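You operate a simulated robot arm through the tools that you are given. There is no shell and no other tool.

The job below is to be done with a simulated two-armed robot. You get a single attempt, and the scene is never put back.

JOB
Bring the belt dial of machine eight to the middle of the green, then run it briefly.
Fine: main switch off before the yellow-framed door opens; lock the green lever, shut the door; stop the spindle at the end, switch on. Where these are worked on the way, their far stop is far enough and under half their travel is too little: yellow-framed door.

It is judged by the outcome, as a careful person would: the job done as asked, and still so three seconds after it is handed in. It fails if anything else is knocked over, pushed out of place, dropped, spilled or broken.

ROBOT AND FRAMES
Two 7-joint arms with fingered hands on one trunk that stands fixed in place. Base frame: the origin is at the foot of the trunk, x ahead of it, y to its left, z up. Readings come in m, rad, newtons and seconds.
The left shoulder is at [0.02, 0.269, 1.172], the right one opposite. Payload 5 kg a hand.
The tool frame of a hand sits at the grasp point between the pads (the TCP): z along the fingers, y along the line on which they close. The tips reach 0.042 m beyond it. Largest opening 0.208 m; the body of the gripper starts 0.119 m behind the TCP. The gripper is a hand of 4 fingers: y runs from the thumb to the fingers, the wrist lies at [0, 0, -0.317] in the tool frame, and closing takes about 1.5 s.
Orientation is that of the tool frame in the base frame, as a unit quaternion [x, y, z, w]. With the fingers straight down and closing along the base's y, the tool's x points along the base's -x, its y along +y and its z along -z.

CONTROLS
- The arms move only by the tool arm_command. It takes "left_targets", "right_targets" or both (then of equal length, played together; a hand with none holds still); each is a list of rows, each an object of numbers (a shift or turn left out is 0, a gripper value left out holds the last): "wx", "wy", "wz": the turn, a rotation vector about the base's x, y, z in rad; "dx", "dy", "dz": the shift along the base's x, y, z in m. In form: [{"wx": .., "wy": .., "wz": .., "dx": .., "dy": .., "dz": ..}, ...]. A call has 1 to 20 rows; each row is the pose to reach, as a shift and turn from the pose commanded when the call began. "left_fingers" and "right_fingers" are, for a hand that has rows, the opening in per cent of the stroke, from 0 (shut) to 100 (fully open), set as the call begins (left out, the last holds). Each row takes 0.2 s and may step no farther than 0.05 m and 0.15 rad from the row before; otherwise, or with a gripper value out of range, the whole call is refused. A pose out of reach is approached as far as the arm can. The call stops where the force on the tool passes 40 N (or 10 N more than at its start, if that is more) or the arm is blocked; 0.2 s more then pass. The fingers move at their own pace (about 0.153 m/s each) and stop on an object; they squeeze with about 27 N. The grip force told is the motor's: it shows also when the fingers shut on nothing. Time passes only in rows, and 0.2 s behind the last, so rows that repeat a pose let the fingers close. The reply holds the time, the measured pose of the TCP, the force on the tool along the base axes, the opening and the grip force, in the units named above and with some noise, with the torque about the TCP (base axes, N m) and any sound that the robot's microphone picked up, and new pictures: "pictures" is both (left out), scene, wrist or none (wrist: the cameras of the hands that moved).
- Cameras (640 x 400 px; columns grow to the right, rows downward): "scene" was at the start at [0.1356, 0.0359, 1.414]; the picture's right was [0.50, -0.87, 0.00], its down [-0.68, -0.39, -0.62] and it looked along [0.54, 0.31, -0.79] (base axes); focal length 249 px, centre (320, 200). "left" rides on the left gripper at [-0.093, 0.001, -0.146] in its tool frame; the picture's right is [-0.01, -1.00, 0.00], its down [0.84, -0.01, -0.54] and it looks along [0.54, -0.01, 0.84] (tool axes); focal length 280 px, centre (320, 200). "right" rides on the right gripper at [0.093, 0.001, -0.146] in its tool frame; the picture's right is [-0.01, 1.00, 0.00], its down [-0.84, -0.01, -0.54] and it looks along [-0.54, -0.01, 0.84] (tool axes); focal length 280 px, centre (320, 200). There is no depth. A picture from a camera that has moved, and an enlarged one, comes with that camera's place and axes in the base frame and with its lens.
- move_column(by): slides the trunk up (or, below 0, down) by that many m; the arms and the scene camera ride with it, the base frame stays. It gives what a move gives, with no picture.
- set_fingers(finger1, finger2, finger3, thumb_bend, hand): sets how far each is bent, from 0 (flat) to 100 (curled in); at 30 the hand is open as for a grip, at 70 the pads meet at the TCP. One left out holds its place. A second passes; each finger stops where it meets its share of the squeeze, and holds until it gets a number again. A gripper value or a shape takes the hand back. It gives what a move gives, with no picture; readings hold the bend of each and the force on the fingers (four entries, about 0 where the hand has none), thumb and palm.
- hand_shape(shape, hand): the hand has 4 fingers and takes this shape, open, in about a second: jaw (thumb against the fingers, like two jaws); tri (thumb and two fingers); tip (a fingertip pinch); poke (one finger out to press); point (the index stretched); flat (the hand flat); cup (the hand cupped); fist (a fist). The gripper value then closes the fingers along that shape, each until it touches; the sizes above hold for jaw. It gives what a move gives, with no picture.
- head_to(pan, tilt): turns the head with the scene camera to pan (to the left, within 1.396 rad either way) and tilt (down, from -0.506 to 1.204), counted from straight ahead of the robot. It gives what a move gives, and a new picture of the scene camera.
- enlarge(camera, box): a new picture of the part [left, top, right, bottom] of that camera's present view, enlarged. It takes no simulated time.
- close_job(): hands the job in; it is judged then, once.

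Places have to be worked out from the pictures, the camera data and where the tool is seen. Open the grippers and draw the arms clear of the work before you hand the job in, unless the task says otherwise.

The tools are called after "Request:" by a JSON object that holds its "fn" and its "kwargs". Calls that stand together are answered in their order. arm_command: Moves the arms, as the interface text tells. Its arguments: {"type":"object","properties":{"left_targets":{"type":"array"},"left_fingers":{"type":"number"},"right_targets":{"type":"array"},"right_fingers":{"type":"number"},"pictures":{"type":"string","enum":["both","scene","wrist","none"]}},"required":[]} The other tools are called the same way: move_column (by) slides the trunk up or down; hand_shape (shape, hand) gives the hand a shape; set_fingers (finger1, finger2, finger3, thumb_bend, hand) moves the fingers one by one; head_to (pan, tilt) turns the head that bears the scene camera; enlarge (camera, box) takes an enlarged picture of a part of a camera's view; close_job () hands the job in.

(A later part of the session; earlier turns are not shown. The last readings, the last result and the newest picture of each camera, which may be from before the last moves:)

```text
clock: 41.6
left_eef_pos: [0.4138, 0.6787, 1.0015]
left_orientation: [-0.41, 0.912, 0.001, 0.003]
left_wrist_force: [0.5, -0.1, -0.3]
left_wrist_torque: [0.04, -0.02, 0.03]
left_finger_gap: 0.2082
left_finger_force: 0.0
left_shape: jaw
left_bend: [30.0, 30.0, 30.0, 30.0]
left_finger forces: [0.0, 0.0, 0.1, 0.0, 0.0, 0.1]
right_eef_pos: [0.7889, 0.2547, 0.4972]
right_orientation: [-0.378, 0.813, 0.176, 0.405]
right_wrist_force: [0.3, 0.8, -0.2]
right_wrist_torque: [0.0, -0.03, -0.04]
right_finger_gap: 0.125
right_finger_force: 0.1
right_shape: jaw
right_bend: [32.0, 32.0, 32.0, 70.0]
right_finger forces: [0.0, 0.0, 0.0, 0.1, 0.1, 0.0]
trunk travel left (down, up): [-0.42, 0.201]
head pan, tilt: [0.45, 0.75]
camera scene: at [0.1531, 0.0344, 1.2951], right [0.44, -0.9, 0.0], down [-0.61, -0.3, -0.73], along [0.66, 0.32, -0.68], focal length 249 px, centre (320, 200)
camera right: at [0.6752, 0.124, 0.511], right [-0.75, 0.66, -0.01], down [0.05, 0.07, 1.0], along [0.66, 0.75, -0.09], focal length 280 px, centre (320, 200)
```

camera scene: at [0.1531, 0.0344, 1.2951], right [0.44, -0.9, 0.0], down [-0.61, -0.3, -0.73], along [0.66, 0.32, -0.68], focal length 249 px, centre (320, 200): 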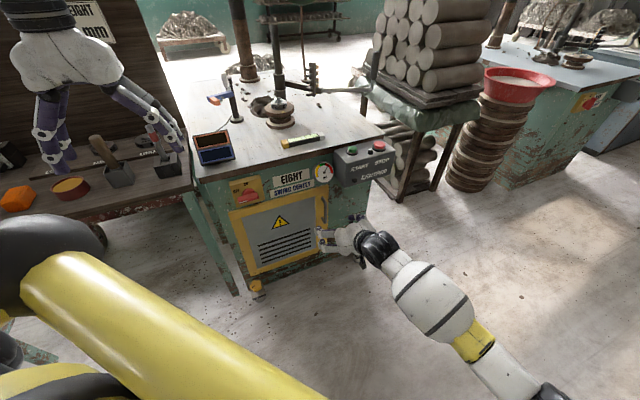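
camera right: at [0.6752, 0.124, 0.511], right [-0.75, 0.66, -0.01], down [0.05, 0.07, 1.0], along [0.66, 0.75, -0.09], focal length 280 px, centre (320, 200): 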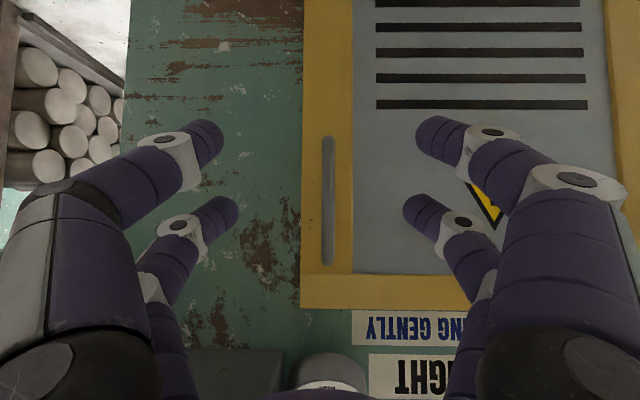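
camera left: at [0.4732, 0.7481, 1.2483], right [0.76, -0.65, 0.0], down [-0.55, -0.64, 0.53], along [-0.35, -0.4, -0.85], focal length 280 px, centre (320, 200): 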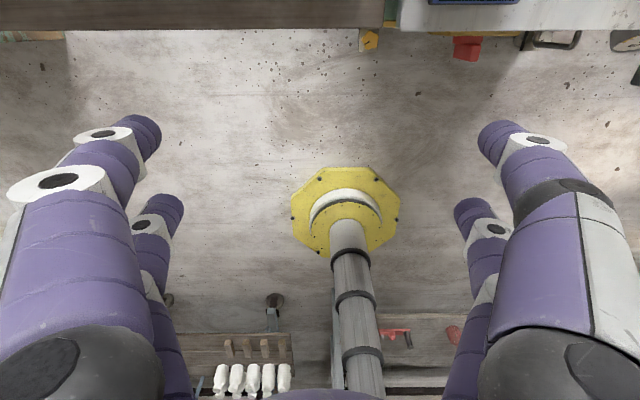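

The handle is centred between the fingers. I move in along the normal in small steps to bring the bar between the finger ends.

Request:
{"fn": "arm_command", "kwargs": {"right_targets": [{"dx": 0.011, "dy": 0.0145}, {"dx": 0.0225, "dy": 0.029}, {"dx": 0.0345, "dy": 0.0435}, {"dx": 0.0455, "dy": 0.0565}, {"dx": 0.0535, "dy": 0.066}], "pictures": "both"}}

Request:
{"fn": "enlarge", "kwargs": {"camera": "scene", "box": [270, 160, 400, 270]}}

```text
clock: 42.8
left_eef_pos: [0.4141, 0.6792, 0.9999]
left_orientation: [-0.41, 0.912, 0.001, 0.003]
left_wrist_force: [-0.8, 0.2, 0.3]
left_wrist_torque: [-0.01, -0.04, 0.0]
left_finger_gap: 0.2082
left_finger_force: 0.1
left_shape: jaw
left_bend: [30.0, 30.0, 30.0, 30.0]
left_finger forces: [0.1, 0.0, 0.0, 0.0, 0.0, 0.1]
right_eef_pos: [0.8432, 0.3192, 0.4979]
right_orientation: [-0.379, 0.813, 0.176, 0.405]
right_wrist_force: [0.8, 0.0, -0.3]
right_wrist_torque: [0.07, -0.01, -0.03]
right_finger_gap: 0.1253
right_finger_force: 0.0
right_shape: jaw
right_bend: [32.0, 32.0, 32.0, 70.0]
right_finger forces: [0.0, 0.0, 0.0, 0.0, 0.1, 0.0]
trunk travel left (down, up): [-0.42, 0.201]
head pan, tilt: [0.45, 0.75]
camera scene: at [0.1529, 0.0348, 1.295], right [0.44, -0.9, 0.0], down [-0.61, -0.3, -0.73], along [0.66, 0.32, -0.68], focal length 249 px, centre (320, 200)
camera right: at [0.7279, 0.1904, 0.5111], right [-0.75, 0.66, -0.01], down [0.05, 0.07, 1.0], along [0.66, 0.75, -0.09], focal length 280 px, centre (320, 200)
```

scene: 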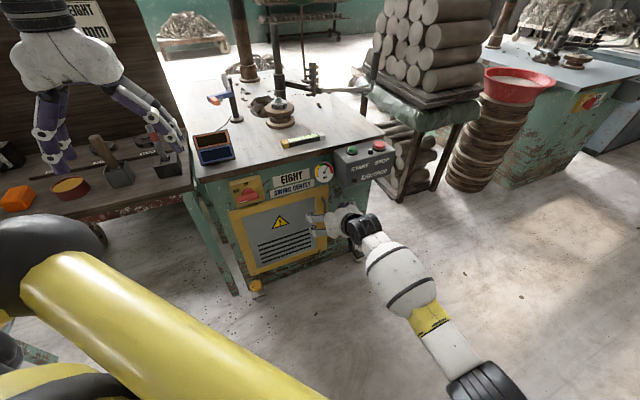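
right: 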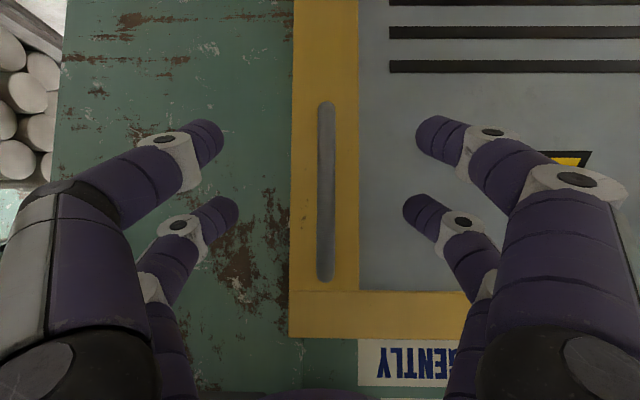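

```text
3.64 times, centred on (335, 215) of scene
camera zoom: at [0.1529, 0.0348, 1.295], right [0.44, -0.9, 0.0], down [-0.61, -0.3, -0.73], along [0.66, 0.32, -0.68], focal length 907 px, centre (266, 146)
```

zoom: 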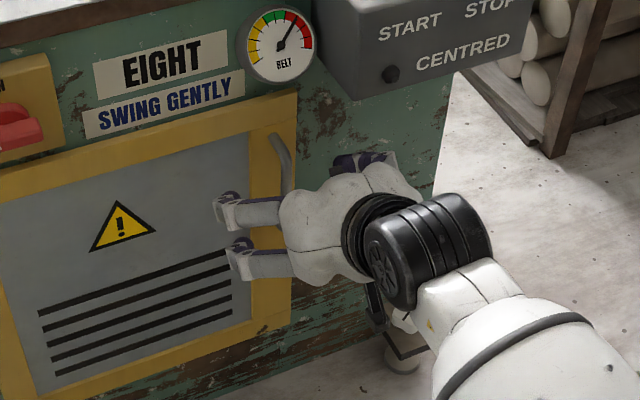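

The bar is about 3.5 cm ahead of the grasp point; I go 1.2 cm further and then close the fingers on it.

Request:
{"fn": "arm_command", "kwargs": {"right_targets": [{"dx": 0.0045, "dy": 0.0045}, {"dx": 0.008, "dy": 0.0095}, {"dx": 0.008, "dy": 0.0095}], "pictures": "none"}}

Request:
{"fn": "arm_command", "kwargs": {"right_targets": [{"dx": 0}, {"dx": 0}, {"dx": 0}, {"dx": 0}, {"dx": 0}, {"dx": 0}, {"dx": 0}], "right_fingers": 0, "pictures": "both"}}

Request:
{"fn": "enlarge", "kwargs": {"camera": "scene", "box": [270, 160, 400, 270]}}

```text
clock: 43.6
left_eef_pos: [0.4137, 0.6791, 1.0006]
left_orientation: [-0.41, 0.912, 0.002, 0.004]
left_wrist_force: [0.3, 0.9, 0.0]
left_wrist_torque: [0.04, 0.04, 0.01]
left_finger_gap: 0.2081
left_finger_force: 0.0
left_shape: jaw
left_bend: [30.0, 30.0, 30.0, 30.0]
left_finger forces: [0.0, 0.1, 0.0, 0.0, 0.0, 0.0]
right_eef_pos: [0.8514, 0.329, 0.4985]
right_orientation: [-0.378, 0.813, 0.176, 0.406]
right_wrist_force: [0.3, -0.2, 0.0]
right_wrist_torque: [0.0, -0.01, 0.0]
right_finger_gap: 0.1251
right_finger_force: 0.2
right_shape: jaw
right_bend: [32.0, 32.0, 32.0, 70.0]
right_finger forces: [0.0, 0.0, 0.0, 0.0, 0.1, 0.0]
trunk travel left (down, up): [-0.42, 0.201]
head pan, tilt: [0.45, 0.75]
```

```text
clock: 45.2
left_eef_pos: [0.4128, 0.6799, 1.0012]
left_orientation: [-0.41, 0.912, 0.002, 0.003]
left_wrist_force: [0.5, 0.4, 0.2]
left_wrist_torque: [0.01, -0.02, 0.0]
left_finger_gap: 0.2078
left_finger_force: 0.0
left_shape: jaw
left_bend: [30.0, 30.0, 30.0, 30.0]
left_finger forces: [0.1, 0.0, 0.0, 0.0, 0.0, 0.0]
right_eef_pos: [0.8501, 0.3303, 0.4995]
right_orientation: [-0.379, 0.813, 0.176, 0.405]
right_wrist_force: [-9.1, 9.4, -0.7]
right_wrist_torque: [0.32, 0.38, 0.23]
right_finger_gap: 0.0
right_finger_force: 26.7
right_shape: jaw
right_bend: [69.0, 71.0, 70.0, 69.0]
right_finger forces: [0.0, 0.0, 0.0, 0.1, 0.1, 0.0]
trunk travel left (down, up): [-0.42, 0.201]
head pan, tilt: [0.45, 0.75]
camera scene: at [0.153, 0.035, 1.295], right [0.44, -0.9, 0.0], down [-0.61, -0.3, -0.73], along [0.66, 0.32, -0.68], focal length 249 px, centre (320, 200)
camera right: at [0.7355, 0.1994, 0.5125], right [-0.75, 0.66, -0.01], down [0.05, 0.07, 1.0], along [0.66, 0.75, -0.09], focal length 280 px, centre (320, 200)
```

scene: 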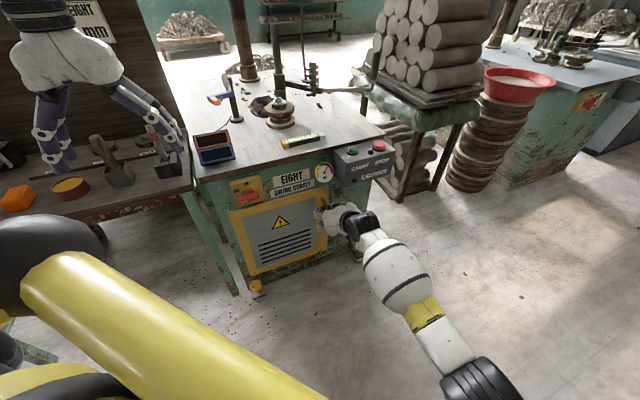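
right: 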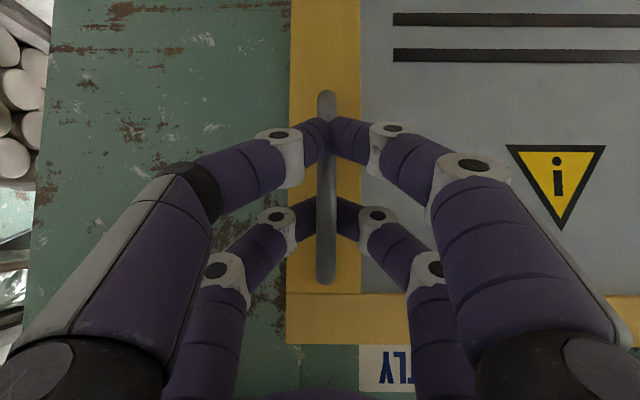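

```text
3.64 times, centred on (335, 215) of scene
camera zoom: at [0.153, 0.035, 1.295], right [0.44, -0.9, 0.0], down [-0.61, -0.3, -0.73], along [0.66, 0.32, -0.68], focal length 907 px, centre (266, 146)
```

zoom: 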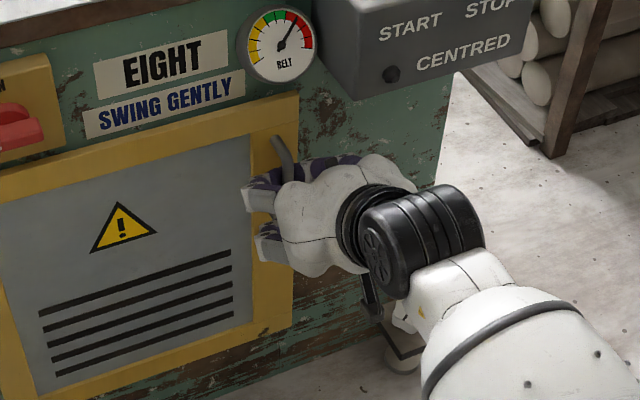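

The rear fingers have closed behind the bar – a secure hook. I pull the door open slowly along its arc about the left hinge, first 10°, turning the hand with it.

Request:
{"fn": "arm_command", "kwargs": {"right_targets": [{"dx": -0.0131, "dy": -0.011, "wz": -0.0436}, {"dx": -0.0267, "dy": -0.0212, "wz": -0.0873}, {"dx": -0.0406, "dy": -0.0309, "wz": -0.1309}, {"dx": -0.055, "dy": -0.0401, "wz": -0.1745}], "pictures": "both"}}

Request:
{"fn": "enlarge", "kwargs": {"camera": "scene", "box": [200, 140, 400, 290]}}

```text
clock: 46.2
left_eef_pos: [0.4133, 0.6791, 1.0018]
left_orientation: [-0.41, 0.912, 0.002, 0.004]
left_wrist_force: [0.4, -0.5, 0.6]
left_wrist_torque: [0.0, -0.01, 0.0]
left_finger_gap: 0.208
left_finger_force: 0.1
left_shape: jaw
left_bend: [30.0, 30.0, 30.0, 30.0]
left_finger forces: [0.0, 0.0, 0.0, 0.0, 0.0, 0.1]
right_eef_pos: [0.7946, 0.2876, 0.5024]
right_orientation: [-0.307, 0.842, 0.141, 0.42]
right_wrist_force: [-10.2, 16.9, 0.5]
right_wrist_torque: [0.61, 0.52, 0.43]
right_finger_gap: 0.0
right_finger_force: 26.9
right_shape: jaw
right_bend: [69.0, 70.0, 70.0, 69.0]
right_finger forces: [33.2, 0.0, 0.1, 0.0, 0.1, 0.0]
trunk travel left (down, up): [-0.42, 0.201]
head pan, tilt: [0.45, 0.75]
camera scene: at [0.1526, 0.0352, 1.2952], right [0.44, -0.9, 0.0], down [-0.61, -0.3, -0.73], along [0.66, 0.32, -0.68], focal length 249 px, centre (320, 200)
camera right: at [0.6592, 0.1798, 0.5157], right [-0.63, 0.78, -0.01], down [0.06, 0.06, 1.0], along [0.78, 0.63, -0.08], focal length 280 px, centre (320, 200)
```

scene: 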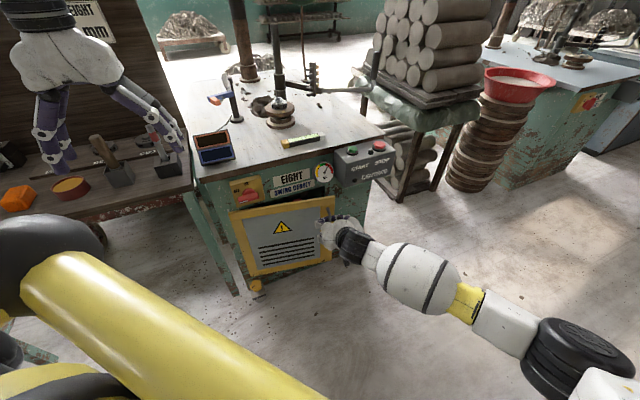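
right: 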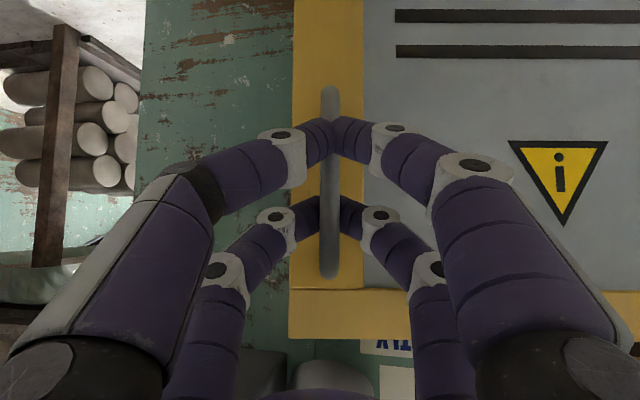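

```text
2.67 times, centred on (300, 215) of scene
camera zoom: at [0.1526, 0.0352, 1.2952], right [0.44, -0.9, 0.0], down [-0.61, -0.3, -0.73], along [0.66, 0.32, -0.68], focal length 665 px, centre (373, 160)
```

zoom: 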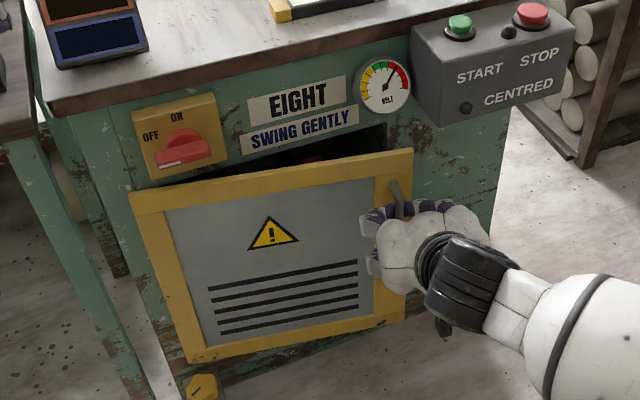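

The door swings with a mild sideways load; I continue to about 30°, shifting slightly left to relieve it.

Request:
{"fn": "arm_command", "kwargs": {"right_targets": [{"dx": -0.0198, "dy": -0.0045, "wz": -0.0436}, {"dx": -0.035, "dy": -0.0123, "wz": -0.0873}, {"dx": -0.0504, "dy": -0.0195, "wz": -0.1309}, {"dx": -0.0661, "dy": -0.026, "wz": -0.1745}, {"dx": -0.0821, "dy": -0.0316, "wz": -0.2182}, {"dx": -0.0985, "dy": -0.0368, "wz": -0.2618}, {"dx": -0.1149, "dy": -0.0411, "wz": -0.3054}, {"dx": -0.1315, "dy": -0.0448, "wz": -0.3491}], "pictures": "both"}}

Request:
{"fn": "enlarge", "kwargs": {"camera": "scene", "box": [200, 140, 400, 290]}}

```text
clock: 48.0
left_eef_pos: [0.415, 0.6792, 1.001]
left_orientation: [-0.409, 0.912, 0.001, 0.003]
left_wrist_force: [-0.3, -0.7, -0.6]
left_wrist_torque: [-0.03, 0.06, 0.04]
left_finger_gap: 0.2081
left_finger_force: 0.1
left_shape: jaw
left_bend: [30.0, 30.0, 30.0, 30.0]
left_finger forces: [0.0, 0.0, 0.1, 0.1, 0.0, 0.0]
right_eef_pos: [0.6944, 0.2506, 0.5288]
right_orientation: [-0.173, 0.898, 0.055, 0.4]
right_wrist_force: [-1.9, 7.6, -10.9]
right_wrist_torque: [-0.02, 0.77, 0.23]
right_finger_gap: 0.0002
right_finger_force: 26.7
right_shape: jaw
right_bend: [69.0, 71.0, 70.0, 69.0]
right_finger forces: [0.0, 19.2, 18.2, 0.0, 0.0, 0.1]
right hand out of reach, approached as far as the arm can: row 3, 4, 5, 6, 7, 8
trunk travel left (down, up): [-0.42, 0.201]
head pan, tilt: [0.45, 0.75]
camera scene: at [0.1538, 0.0352, 1.2948], right [0.44, -0.9, 0.0], down [-0.61, -0.3, -0.73], along [0.66, 0.32, -0.68], focal length 249 px, centre (320, 200)
camera right: at [0.5331, 0.192, 0.5576], right [-0.35, 0.94, -0.03], down [0.15, 0.09, 0.98], along [0.93, 0.34, -0.17], focal length 280 px, centre (320, 200)
```

scene: 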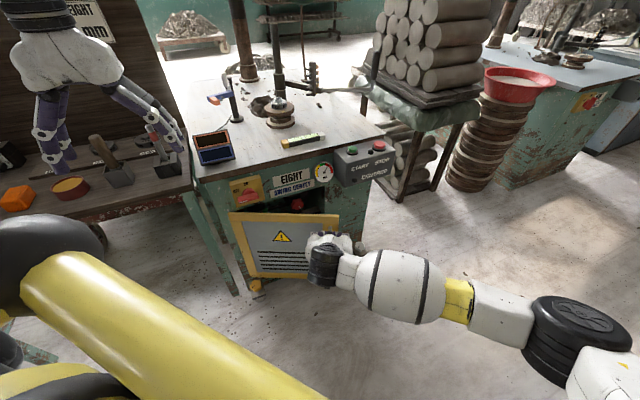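
right: 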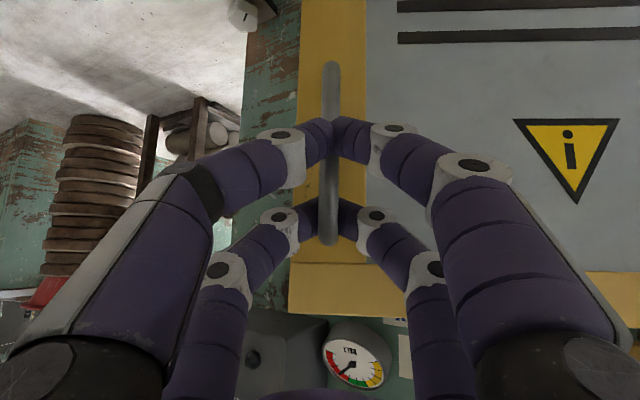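

```text
2.67 times, centred on (300, 215) of scene
camera zoom: at [0.1538, 0.0352, 1.2948], right [0.44, -0.9, 0.0], down [-0.61, -0.3, -0.73], along [0.66, 0.32, -0.68], focal length 665 px, centre (373, 160)
```

zoom: 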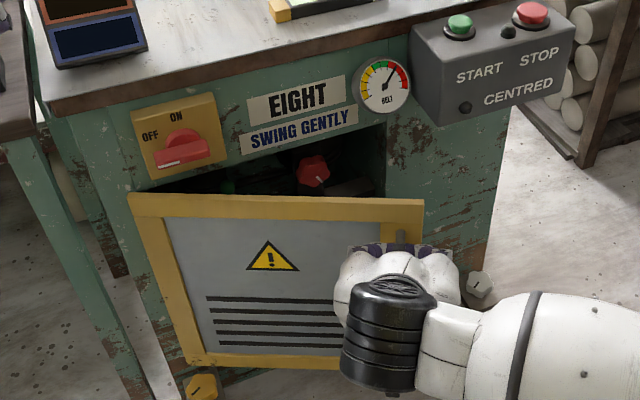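

The door is about 27° open and inside I glimpse a red star knob and something green. I release the handle: open the fingers, then back off along the hand's axis.

Request:
{"fn": "arm_command", "kwargs": {"right_targets": [{"dx": 0}, {"dx": 0}, {"dx": 0}, {"dx": 0}], "right_fingers": 65, "pictures": "wrist"}}

```text
clock: 49.0
left_eef_pos: [0.4133, 0.678, 1.0012]
left_orientation: [-0.409, 0.912, 0.002, 0.003]
left_wrist_force: [-0.7, -0.3, 0.4]
left_wrist_torque: [0.03, 0.02, 0.01]
left_finger_gap: 0.2081
left_finger_force: 0.1
left_shape: jaw
left_bend: [30.0, 30.0, 30.0, 30.0]
left_finger forces: [0.0, 0.0, 0.0, 0.1, 0.0, 0.1]
right_eef_pos: [0.6953, 0.2511, 0.5321]
right_orientation: [-0.173, 0.898, 0.055, 0.4]
right_wrist_force: [-0.1, -0.1, 0.2]
right_wrist_torque: [0.04, 0.05, -0.02]
right_finger_gap: 0.1347
right_finger_force: 0.0
right_shape: jaw
right_bend: [31.0, 31.0, 31.0, 66.0]
right_finger forces: [0.0, 0.0, 0.0, 0.0, 0.0, 0.0]
trunk travel left (down, up): [-0.42, 0.201]
head pan, tilt: [0.45, 0.75]
camera right: at [0.5338, 0.1915, 0.5589], right [-0.35, 0.94, -0.03], down [0.15, 0.08, 0.99], along [0.93, 0.34, -0.17], focal length 280 px, centre (320, 200)
```

right: 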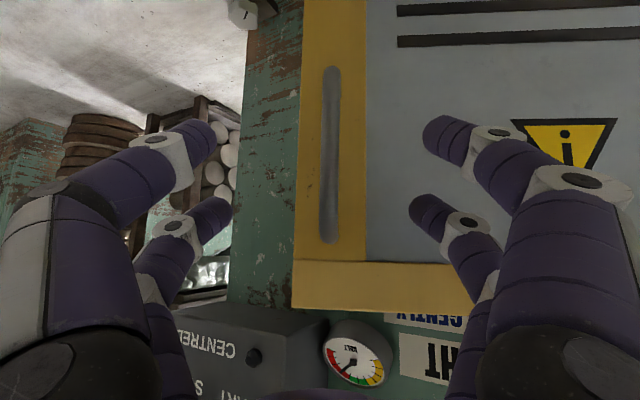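

Released. I back away from the handle, then raise the trunk 0.15 m so the hand can come over the door's top edge and push it from inside.

Request:
{"fn": "arm_command", "kwargs": {"right_targets": [{"dx": -0.033, "dy": -0.0112}, {"dx": -0.0663, "dy": -0.0225}, {"dx": -0.0663, "dy": -0.0225}], "right_fingers": 65, "pictures": "none"}}

Request:
{"fn": "move_column", "kwargs": {"by": 0.15}}

Request:
{"fn": "enlarge", "kwargs": {"camera": "scene", "box": [180, 140, 420, 310]}}

Request:
{"fn": "enlarge", "kwargs": {"camera": "right", "box": [0, 0, 640, 400]}}

```text
clock: 49.8
left_eef_pos: [0.4132, 0.6781, 1.0011]
left_orientation: [-0.41, 0.912, 0.001, 0.004]
left_wrist_force: [-0.4, -0.5, 0.5]
left_wrist_torque: [-0.01, -0.07, 0.01]
left_finger_gap: 0.2078
left_finger_force: 0.0
left_shape: jaw
left_bend: [30.0, 30.0, 30.0, 30.0]
left_finger forces: [0.1, 0.1, 0.0, 0.0, 0.1, 0.0]
right_eef_pos: [0.6388, 0.2304, 0.5447]
right_orientation: [-0.179, 0.902, 0.052, 0.388]
right_wrist_force: [-0.2, -1.5, -0.1]
right_wrist_torque: [0.06, 0.0, -0.02]
right_finger_gap: 0.1348
right_finger_force: 0.0
right_shape: jaw
right_bend: [30.0, 30.0, 30.0, 66.0]
right_finger forces: [0.0, 0.0, 0.0, 0.1, 0.0, 0.1]
right hand out of reach, approached as far as the arm can: row 1, 2, 3
trunk travel left (down, up): [-0.42, 0.201]
head pan, tilt: [0.45, 0.75]
```

```text
clock: 51.6
left_eef_pos: [0.4134, 0.6787, 1.1504]
left_orientation: [-0.41, 0.912, 0.002, 0.003]
left_wrist_force: [0.2, -0.3, -0.2]
left_wrist_torque: [0.01, 0.06, 0.0]
left_finger_gap: 0.2082
left_finger_force: 0.1
left_shape: jaw
left_bend: [30.0, 30.0, 30.0, 30.0]
left_finger forces: [0.1, 0.0, 0.1, 0.0, 0.1, 0.0]
right_eef_pos: [0.6424, 0.2326, 0.705]
right_orientation: [-0.18, 0.899, 0.05, 0.396]
right_wrist_force: [-0.5, 0.0, -1.0]
right_wrist_torque: [-0.02, -0.02, 0.01]
right_finger_gap: 0.1352
right_finger_force: 0.1
right_shape: jaw
right_bend: [30.0, 30.0, 30.0, 66.0]
right_finger forces: [0.0, 0.0, 0.0, 0.0, 0.0, 0.0]
trunk travel left (down, up): [-0.57, 0.051]
head pan, tilt: [0.45, 0.75]
```

```text
2.35 times, centred on (300, 225) of scene
camera zoom: at [0.1449, 0.0349, 1.4461], right [0.44, -0.9, 0.0], down [-0.61, -0.3, -0.73], along [0.66, 0.32, -0.68], focal length 587 px, centre (367, 141)
```

zoom: 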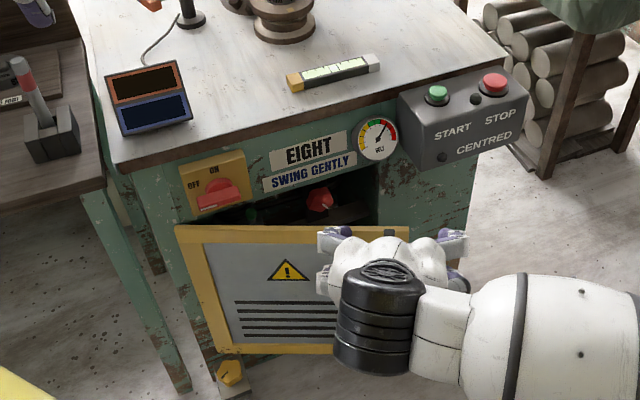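

```text
1.00 times, centred on (320, 200) of right (not enlarged: the box is as wide or as high as the picture)
camera zoom: at [0.4827, 0.172, 0.736], right [-0.36, 0.93, -0.04], down [0.15, 0.1, 0.98], along [0.92, 0.34, -0.18], focal length 280 px, centre (320, 200)
```

zoom: 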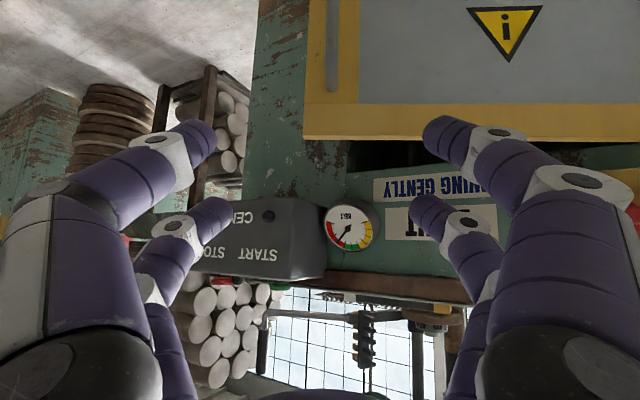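

I close the fingers into a prong, pitch them steeper and carry the hand over the door's top edge to the inner side, then check before lowering.

Request:
{"fn": "arm_command", "kwargs": {"right_targets": [{"wx": -0.0337, "wy": 0.0994, "dx": 0.015, "dy": 0.009, "dz": 0.03}, {"wx": -0.0674, "wy": 0.1989, "dx": 0.045, "dy": 0.026, "dz": 0.055}, {"wx": -0.1011, "wy": 0.2983, "dx": 0.075, "dy": 0.044, "dz": 0.06}, {"wx": -0.1347, "wy": 0.3977, "dx": 0.1, "dy": 0.059, "dz": 0.06}, {"wx": -0.1347, "wy": 0.3977, "dx": 0.1226, "dy": 0.0724, "dz": 0.06}, {"wx": -0.1347, "wy": 0.3977, "dx": 0.1226, "dy": 0.0724, "dz": 0.06}], "right_fingers": 0, "pictures": "both"}}

Request:
{"fn": "enlarge", "kwargs": {"camera": "scene", "box": [180, 140, 420, 310]}}

```text
clock: 53.0
left_eef_pos: [0.4138, 0.6782, 1.1514]
left_orientation: [-0.41, 0.912, 0.002, 0.003]
left_wrist_force: [-0.2, -0.2, -0.5]
left_wrist_torque: [-0.06, 0.0, 0.01]
left_finger_gap: 0.2082
left_finger_force: 0.1
left_shape: jaw
left_bend: [30.0, 30.0, 30.0, 30.0]
left_finger forces: [0.1, 0.0, 0.0, 0.0, 0.1, 0.0]
right_eef_pos: [0.7674, 0.3046, 0.7656]
right_orientation: [-0.193, 0.961, 0.025, 0.198]
right_wrist_force: [0.4, -0.2, 0.0]
right_wrist_torque: [0.02, 0.04, 0.0]
right_finger_gap: 0.0
right_finger_force: 27.0
right_shape: jaw
right_bend: [70.0, 70.0, 70.0, 70.0]
right_finger forces: [0.0, 0.0, 0.1, 0.0, 0.0, 0.1]
trunk travel left (down, up): [-0.57, 0.051]
head pan, tilt: [0.45, 0.75]
camera scene: at [0.1447, 0.0346, 1.4464], right [0.44, -0.9, 0.0], down [-0.61, -0.3, -0.73], along [0.66, 0.32, -0.68], focal length 249 px, centre (320, 200)
camera right: at [0.6334, 0.254, 0.8636], right [-0.37, 0.93, -0.02], down [0.52, 0.22, 0.82], along [0.77, 0.29, -0.57], focal length 280 px, centre (320, 200)
```

scene: 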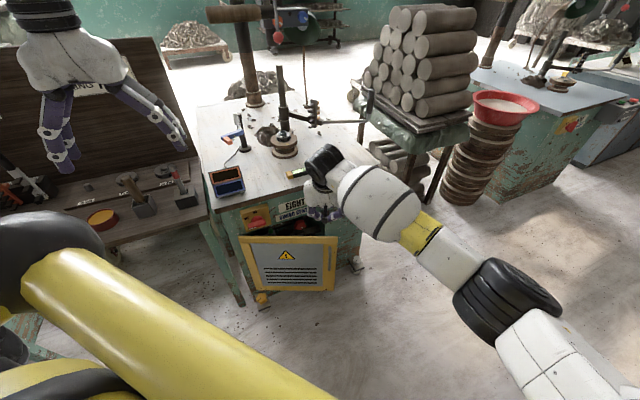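
right: 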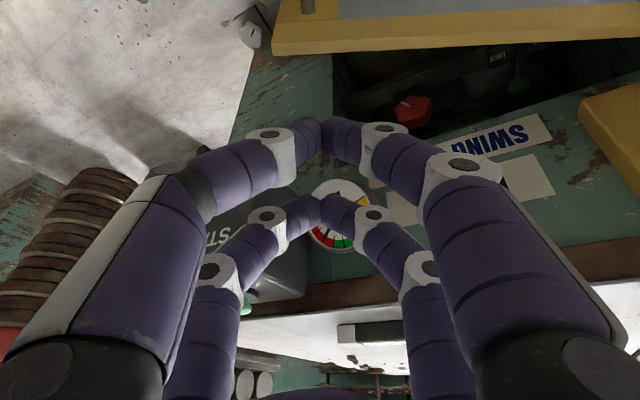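

```text
2.35 times, centred on (300, 225) of scene
camera zoom: at [0.1447, 0.0346, 1.4464], right [0.44, -0.9, 0.0], down [-0.61, -0.3, -0.73], along [0.66, 0.32, -0.68], focal length 587 px, centre (367, 141)
```

zoom: 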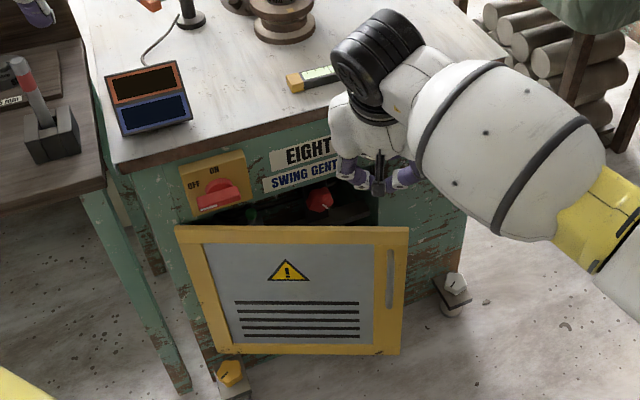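

The prong is right above the gap between door and machine. I lower it so the tips go about 4 cm below the door's top edge, keeping slightly to the machine side.

Request:
{"fn": "arm_command", "kwargs": {"right_targets": [{"dx": 0.0096, "dy": 0.0115, "dz": -0.035}, {"dx": 0.0096, "dy": 0.0115, "dz": -0.07}, {"dx": 0.0096, "dy": 0.0115, "dz": -0.105}, {"dx": 0.0096, "dy": 0.0115, "dz": -0.135}], "pictures": "both"}}

Request:
{"fn": "enlarge", "kwargs": {"camera": "scene", "box": [180, 140, 420, 310]}}

```text
clock: 54.0
left_eef_pos: [0.4154, 0.679, 1.1496]
left_orientation: [-0.41, 0.912, 0.002, 0.003]
left_wrist_force: [0.8, 0.2, -0.6]
left_wrist_torque: [-0.05, 0.09, 0.05]
left_finger_gap: 0.2079
left_finger_force: 0.0
left_shape: jaw
left_bend: [30.0, 30.0, 30.0, 30.0]
left_finger forces: [0.1, 0.0, 0.0, 0.0, 0.0, 0.0]
right_eef_pos: [0.7772, 0.3132, 0.6309]
right_orientation: [-0.193, 0.961, 0.025, 0.199]
right_wrist_force: [-0.2, -0.8, 0.6]
right_wrist_torque: [0.0, 0.04, -0.01]
right_finger_gap: 0.0
right_finger_force: 26.9
right_shape: jaw
right_bend: [70.0, 70.0, 70.0, 70.0]
right_finger forces: [0.0, 0.0, 0.0, 0.0, 0.0, 0.0]
trunk travel left (down, up): [-0.57, 0.051]
head pan, tilt: [0.45, 0.75]
camera scene: at [0.1453, 0.0347, 1.4463], right [0.43, -0.9, 0.0], down [-0.61, -0.3, -0.73], along [0.66, 0.32, -0.68], focal length 249 px, centre (320, 200)
camera right: at [0.6427, 0.2623, 0.7275], right [-0.37, 0.93, -0.02], down [0.52, 0.22, 0.82], along [0.77, 0.29, -0.57], focal length 280 px, centre (320, 200)
```

scene: 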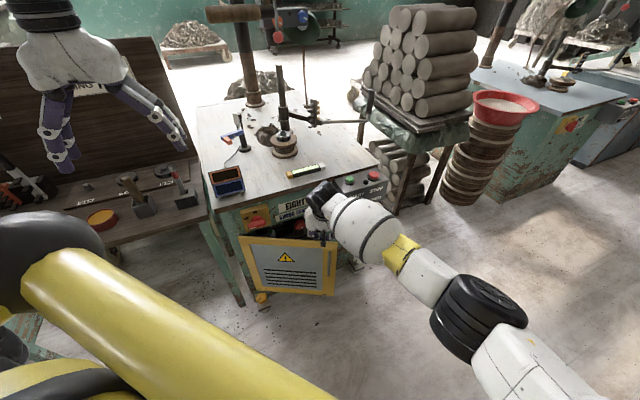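
right: 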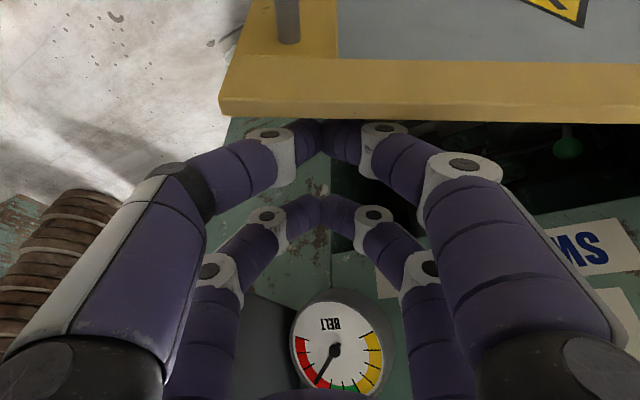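

```text
2.35 times, centred on (300, 225) of scene
camera zoom: at [0.1453, 0.0347, 1.4463], right [0.43, -0.9, 0.0], down [-0.61, -0.3, -0.73], along [0.66, 0.32, -0.68], focal length 587 px, centre (367, 141)
```

zoom: 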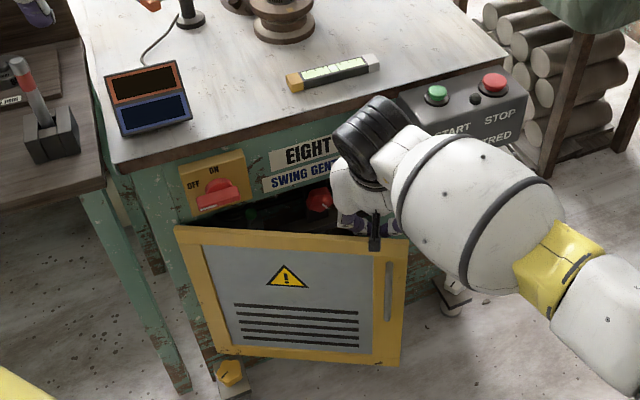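

The prong is inside the door's top edge. I now draw it slowly along the door's arc, 20° first.

Request:
{"fn": "arm_command", "kwargs": {"right_targets": [{"dx": -0.0185, "dy": -0.0095}, {"dx": -0.0372, "dy": -0.0185}, {"dx": -0.0566, "dy": -0.027}, {"dx": -0.0765, "dy": -0.0335}, {"dx": -0.097, "dy": -0.0393}, {"dx": -0.1174, "dy": -0.044}], "pictures": "both"}}

Request:
{"fn": "enlarge", "kwargs": {"camera": "scene", "box": [180, 140, 420, 310]}}

```text
clock: 55.4
left_eef_pos: [0.4136, 0.6791, 1.1504]
left_orientation: [-0.41, 0.912, 0.001, 0.003]
left_wrist_force: [0.4, 0.4, -1.3]
left_wrist_torque: [-0.01, -0.02, -0.01]
left_finger_gap: 0.2079
left_finger_force: 0.1
left_shape: jaw
left_bend: [30.0, 30.0, 30.0, 30.0]
left_finger forces: [0.0, 0.0, 0.1, 0.0, 0.0, 0.0]
right_eef_pos: [0.6572, 0.2707, 0.6326]
right_orientation: [-0.194, 0.961, 0.026, 0.198]
right_wrist_force: [-0.3, -0.5, 0.5]
right_wrist_torque: [0.0, 0.03, 0.03]
right_finger_gap: 0.0
right_finger_force: 27.2
right_shape: jaw
right_bend: [70.0, 70.0, 70.0, 70.0]
right_finger forces: [0.0, 0.0, 0.0, 0.1, 0.0, 0.0]
trunk travel left (down, up): [-0.57, 0.051]
head pan, tilt: [0.45, 0.75]
camera scene: at [0.1447, 0.0346, 1.4464], right [0.44, -0.9, 0.0], down [-0.61, -0.3, -0.73], along [0.66, 0.32, -0.68], focal length 249 px, centre (320, 200)
camera right: at [0.5221, 0.2201, 0.7296], right [-0.37, 0.93, -0.02], down [0.52, 0.22, 0.82], along [0.77, 0.29, -0.56], focal length 280 px, centre (320, 200)
```

scene: 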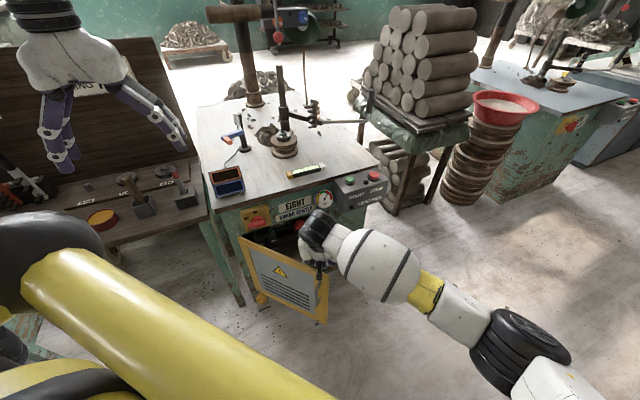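
right: 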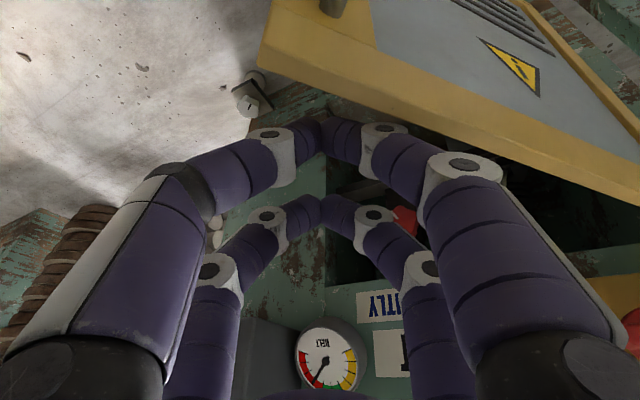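

```text
2.35 times, centred on (300, 225) of scene
camera zoom: at [0.1447, 0.0346, 1.4464], right [0.44, -0.9, 0.0], down [-0.61, -0.3, -0.73], along [0.66, 0.32, -0.68], focal length 587 px, centre (367, 141)
```

zoom: 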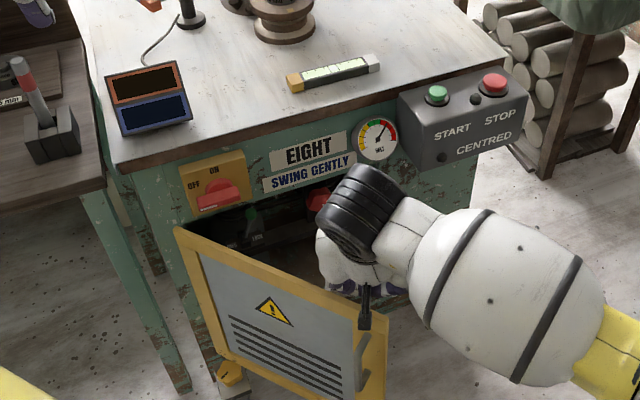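

The door swings smoothly and is around half-way; the green lever shows inside. I continue the arc another 30°.

Request:
{"fn": "arm_command", "kwargs": {"right_targets": [{"dx": -0.0208, "dy": -0.003}, {"dx": -0.0417, "dy": -0.005}, {"dx": -0.0627, "dy": -0.006}, {"dx": -0.0837, "dy": -0.0053}, {"dx": -0.1046, "dy": -0.0037}, {"dx": -0.1255, "dy": -0.0013}, {"dx": -0.146, "dy": 0.003}, {"dx": -0.1665, "dy": 0.008}, {"dx": -0.1866, "dy": 0.0144}], "pictures": "both"}}

Request:
{"fn": "enlarge", "kwargs": {"camera": "scene", "box": [180, 140, 420, 310]}}

```text
clock: 57.4
left_eef_pos: [0.4132, 0.6791, 1.1519]
left_orientation: [-0.41, 0.912, 0.002, 0.003]
left_wrist_force: [-0.7, 0.4, 0.7]
left_wrist_torque: [-0.03, -0.04, 0.02]
left_finger_gap: 0.208
left_finger_force: 0.0
left_shape: jaw
left_bend: [30.0, 30.0, 30.0, 30.0]
left_finger forces: [0.0, 0.1, 0.0, 0.0, 0.1, 0.0]
right_eef_pos: [0.4684, 0.2866, 0.631]
right_orientation: [-0.192, 0.961, 0.025, 0.199]
right_wrist_force: [-0.6, 0.3, 0.1]
right_wrist_torque: [0.02, 0.01, 0.0]
right_finger_gap: 0.0
right_finger_force: 26.5
right_shape: jaw
right_bend: [70.0, 70.0, 70.0, 70.0]
right_finger forces: [0.1, 0.0, 0.1, 0.1, 0.0, 0.0]
trunk travel left (down, up): [-0.57, 0.051]
head pan, tilt: [0.45, 0.75]
camera scene: at [0.1445, 0.0348, 1.4464], right [0.44, -0.9, 0.0], down [-0.61, -0.3, -0.73], along [0.66, 0.32, -0.68], focal length 249 px, centre (320, 200)
camera right: at [0.3351, 0.2357, 0.7273], right [-0.37, 0.93, -0.02], down [0.52, 0.22, 0.82], along [0.77, 0.29, -0.56], focal length 280 px, centre (320, 200)
```

scene: 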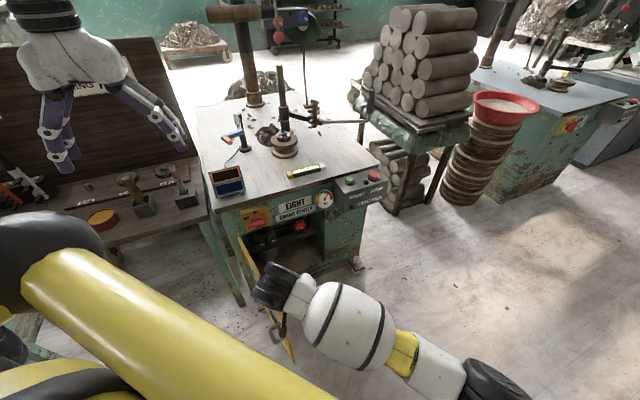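
right: 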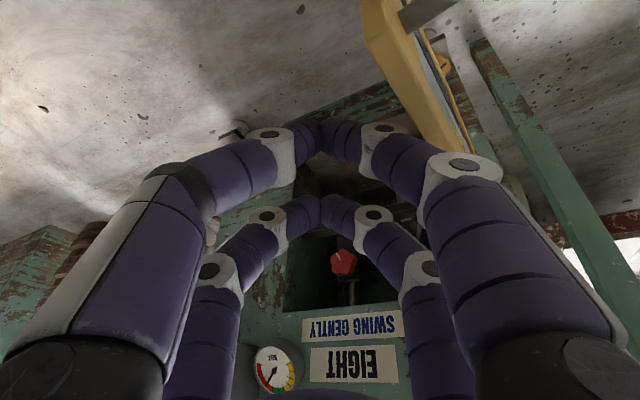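

```text
2.35 times, centred on (300, 225) of scene
camera zoom: at [0.1445, 0.0348, 1.4464], right [0.44, -0.9, 0.0], down [-0.61, -0.3, -0.73], along [0.66, 0.32, -0.68], focal length 587 px, centre (367, 141)
```

zoom: 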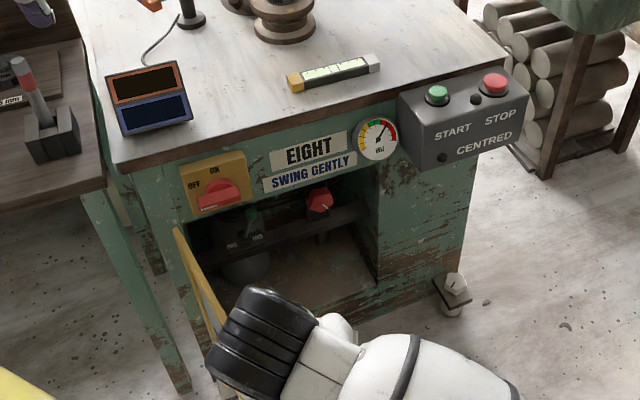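

The door stands near 80–85°. I slide the prong closer to the hinge while pushing on to the left, to bring the door to its far stop.

Request:
{"fn": "arm_command", "kwargs": {"right_targets": [{"dx": 0.001, "dy": 0.03}, {"dx": 0.002, "dy": 0.062}, {"dx": -0.0, "dy": 0.093}, {"dx": -0.003, "dy": 0.124}, {"dx": -0.008, "dy": 0.155}, {"dx": -0.0134, "dy": 0.186}], "pictures": "both"}}

Request:
{"fn": "enlarge", "kwargs": {"camera": "scene", "box": [180, 140, 420, 310]}}

```text
clock: 59.0
left_eef_pos: [0.4143, 0.6789, 1.1508]
left_orientation: [-0.41, 0.912, 0.001, 0.003]
left_wrist_force: [0.4, -0.7, -0.2]
left_wrist_torque: [-0.03, 0.03, -0.01]
left_finger_gap: 0.2082
left_finger_force: 0.0
left_shape: jaw
left_bend: [30.0, 30.0, 30.0, 30.0]
left_finger forces: [0.0, 0.0, 0.0, 0.0, 0.1, 0.0]
right_eef_pos: [0.513, 0.3285, 0.5929]
right_orientation: [-0.171, 0.966, -0.009, 0.194]
right_wrist_force: [-0.1, 0.1, -0.2]
right_wrist_torque: [0.03, -0.02, -0.02]
right_finger_gap: 0.0
right_finger_force: 27.3
right_shape: jaw
right_bend: [70.0, 70.0, 70.0, 70.0]
right_finger forces: [0.1, 0.1, 0.1, 0.0, 0.0, 0.1]
right hand out of reach, approached as far as the arm can: row 4, 5, 6
trunk travel left (down, up): [-0.57, 0.051]
head pan, tilt: [0.45, 0.75]
stopped in row 6 (right hand): the arm was blocked; the commanded pose is now the measured one
camera scene: at [0.1448, 0.0346, 1.4464], right [0.44, -0.9, 0.0], down [-0.61, -0.3, -0.73], along [0.66, 0.32, -0.68], focal length 249 px, centre (320, 200)
camera right: at [0.3754, 0.2921, 0.6915], right [-0.32, 0.95, -0.08], down [0.53, 0.24, 0.81], along [0.79, 0.21, -0.58], focal length 280 px, centre (320, 200)
```

scene: 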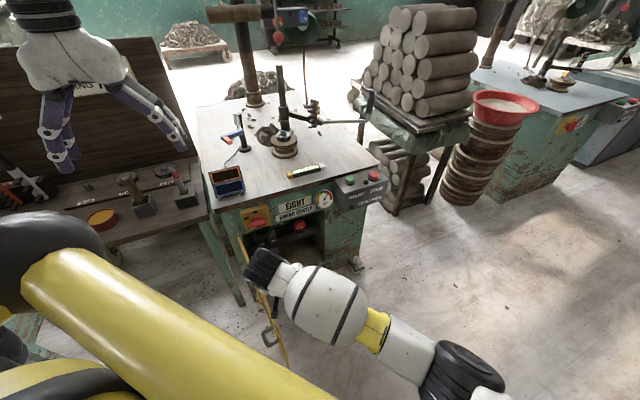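
right: 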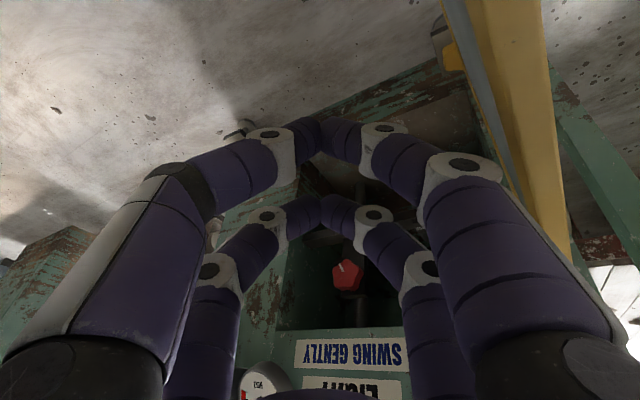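

```text
2.35 times, centred on (300, 225) of scene
camera zoom: at [0.1448, 0.0346, 1.4464], right [0.44, -0.9, 0.0], down [-0.61, -0.3, -0.73], along [0.66, 0.32, -0.68], focal length 587 px, centre (367, 141)
```

zoom: 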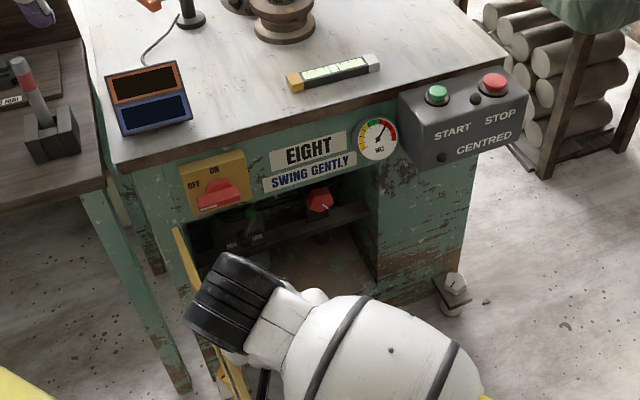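

The door stands at roughly 86° open, well past half. I bring the right hand away from it and turn it to look into the compartment, fingers open.

Request:
{"fn": "arm_command", "kwargs": {"right_targets": [{"dx": 0.03, "dy": -0.02, "dz": 0.005}, {"wx": 0.0406, "wy": -0.073, "wz": 0.1192, "dx": 0.05, "dy": -0.0335, "dz": 0.007}, {"wx": 0.0812, "wy": -0.1459, "wz": 0.2384, "dx": 0.07, "dy": -0.0335, "dz": 0.007}, {"wx": 0.1218, "wy": -0.2189, "wz": 0.3576, "dx": 0.085, "dy": -0.0335, "dz": 0.007}, {"wx": 0.1623, "wy": -0.2918, "wz": 0.4767, "dx": 0.1, "dy": -0.0335, "dz": 0.007}, {"wx": 0.2029, "wy": -0.3648, "wz": 0.5959, "dx": 0.1, "dy": -0.0335, "dz": 0.007}, {"wx": 0.2435, "wy": -0.4377, "wz": 0.7151, "dx": 0.1, "dy": -0.0335, "dz": 0.007}, {"wx": 0.2435, "wy": -0.4377, "wz": 0.7151, "dx": 0.1, "dy": -0.0335, "dz": 0.007}], "right_fingers": 100, "pictures": "both"}}

Request:
{"fn": "enlarge", "kwargs": {"camera": "scene", "box": [220, 190, 360, 300]}}

```text
clock: 60.7
left_eef_pos: [0.4159, 0.675, 1.1521]
left_orientation: [-0.409, 0.913, 0.003, 0.003]
left_wrist_force: [2.1, -3.8, 0.6]
left_wrist_torque: [0.54, 0.3, -0.03]
left_finger_gap: 0.2084
left_finger_force: 0.1
left_shape: jaw
left_bend: [30.0, 30.0, 30.0, 30.0]
left_finger forces: [0.0, 0.0, 0.0, 0.0, 0.0, 0.0]
right_eef_pos: [0.5313, 0.3052, 0.5394]
right_orientation: [-0.459, 0.806, 0.165, 0.336]
right_wrist_force: [-2.7, -2.2, -3.1]
right_wrist_torque: [0.43, -0.39, -0.13]
right_finger_gap: 0.2078
right_finger_force: 0.1
right_shape: jaw
right_bend: [30.0, 30.0, 30.0, 30.0]
right_finger forces: [0.0, 0.0, 0.1, 0.0, 0.0, 0.1]
right hand out of reach, approached as far as the arm can: row 7, 8
trunk travel left (down, up): [-0.57, 0.051]
head pan, tilt: [0.45, 0.75]
stopped in row 8 (right hand): the force on the tool passed its limit at 45 N (the readings are from after the stop); the commanded pose is now the measured one
camera scene: at [0.1466, 0.0299, 1.4461], right [0.43, -0.9, 0.0], down [-0.62, -0.29, -0.73], along [0.66, 0.32, -0.68], focal length 249 px, centre (320, 200)
camera right: at [0.4405, 0.1636, 0.5781], right [-0.85, 0.53, -0.03], down [0.1, 0.21, 0.97], along [0.52, 0.82, -0.23], focal length 280 px, centre (320, 200)
```

scene: 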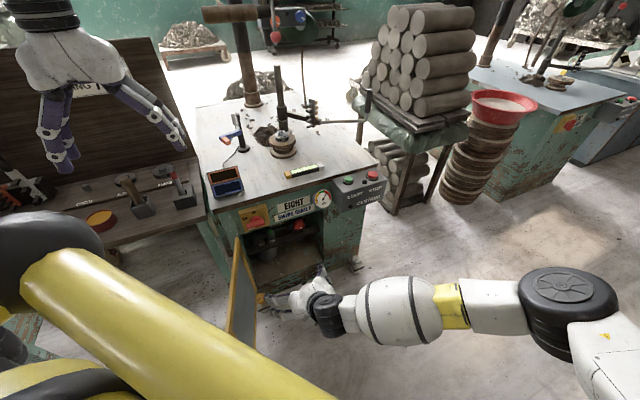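
right: 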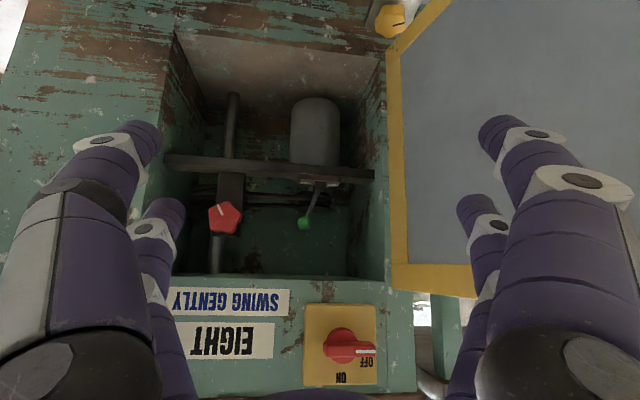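

```text
3.64 times, centred on (290, 245) of scene
camera zoom: at [0.1466, 0.0299, 1.4461], right [0.43, -0.9, 0.0], down [-0.62, -0.29, -0.73], along [0.66, 0.32, -0.68], focal length 907 px, centre (429, 36)
```

zoom: 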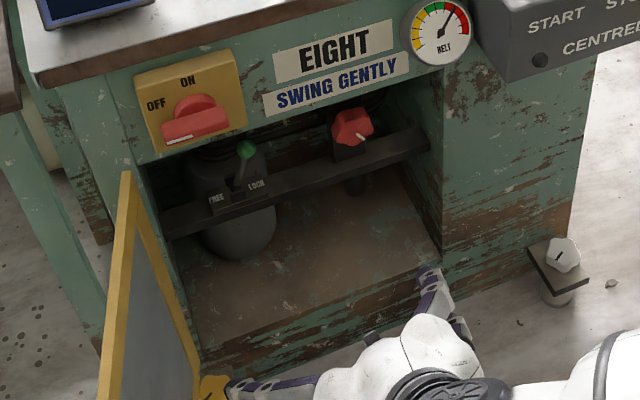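

Now the compartment is visible: a red star knob at about [0.85, 0.49, 0.50] and a green-ball lever leaning to the LOCK label. I zoom into both for details.

Request:
{"fn": "enlarge", "kwargs": {"camera": "right", "box": [170, 120, 370, 260]}}

Request:
{"fn": "enlarge", "kwargs": {"camera": "scene", "box": [240, 205, 320, 265]}}

```text
2.86 times, centred on (270, 190) of right
camera zoom: at [0.4405, 0.1636, 0.5781], right [-0.85, 0.53, -0.03], down [0.1, 0.21, 0.97], along [0.52, 0.82, -0.23], focal length 801 px, centre (463, 229)
```

zoom: 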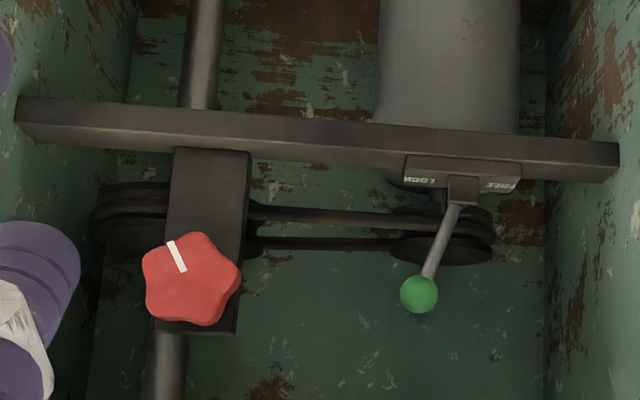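

```text
6.67 times, centred on (280, 235) of scene
camera zoom: at [0.1466, 0.0299, 1.4461], right [0.43, -0.9, 0.0], down [-0.62, -0.29, -0.73], along [0.66, 0.32, -0.68], focal length 1662 px, centre (587, -33)
```

zoom: 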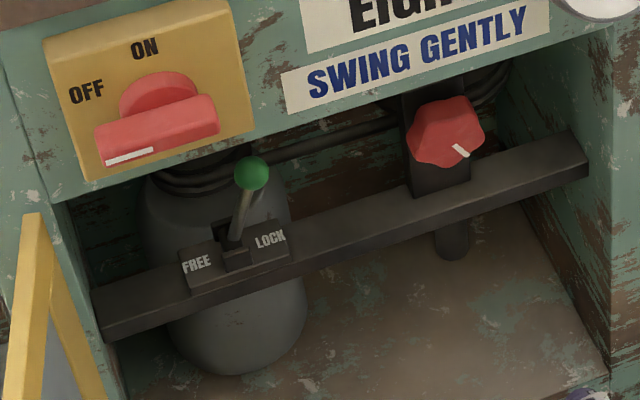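

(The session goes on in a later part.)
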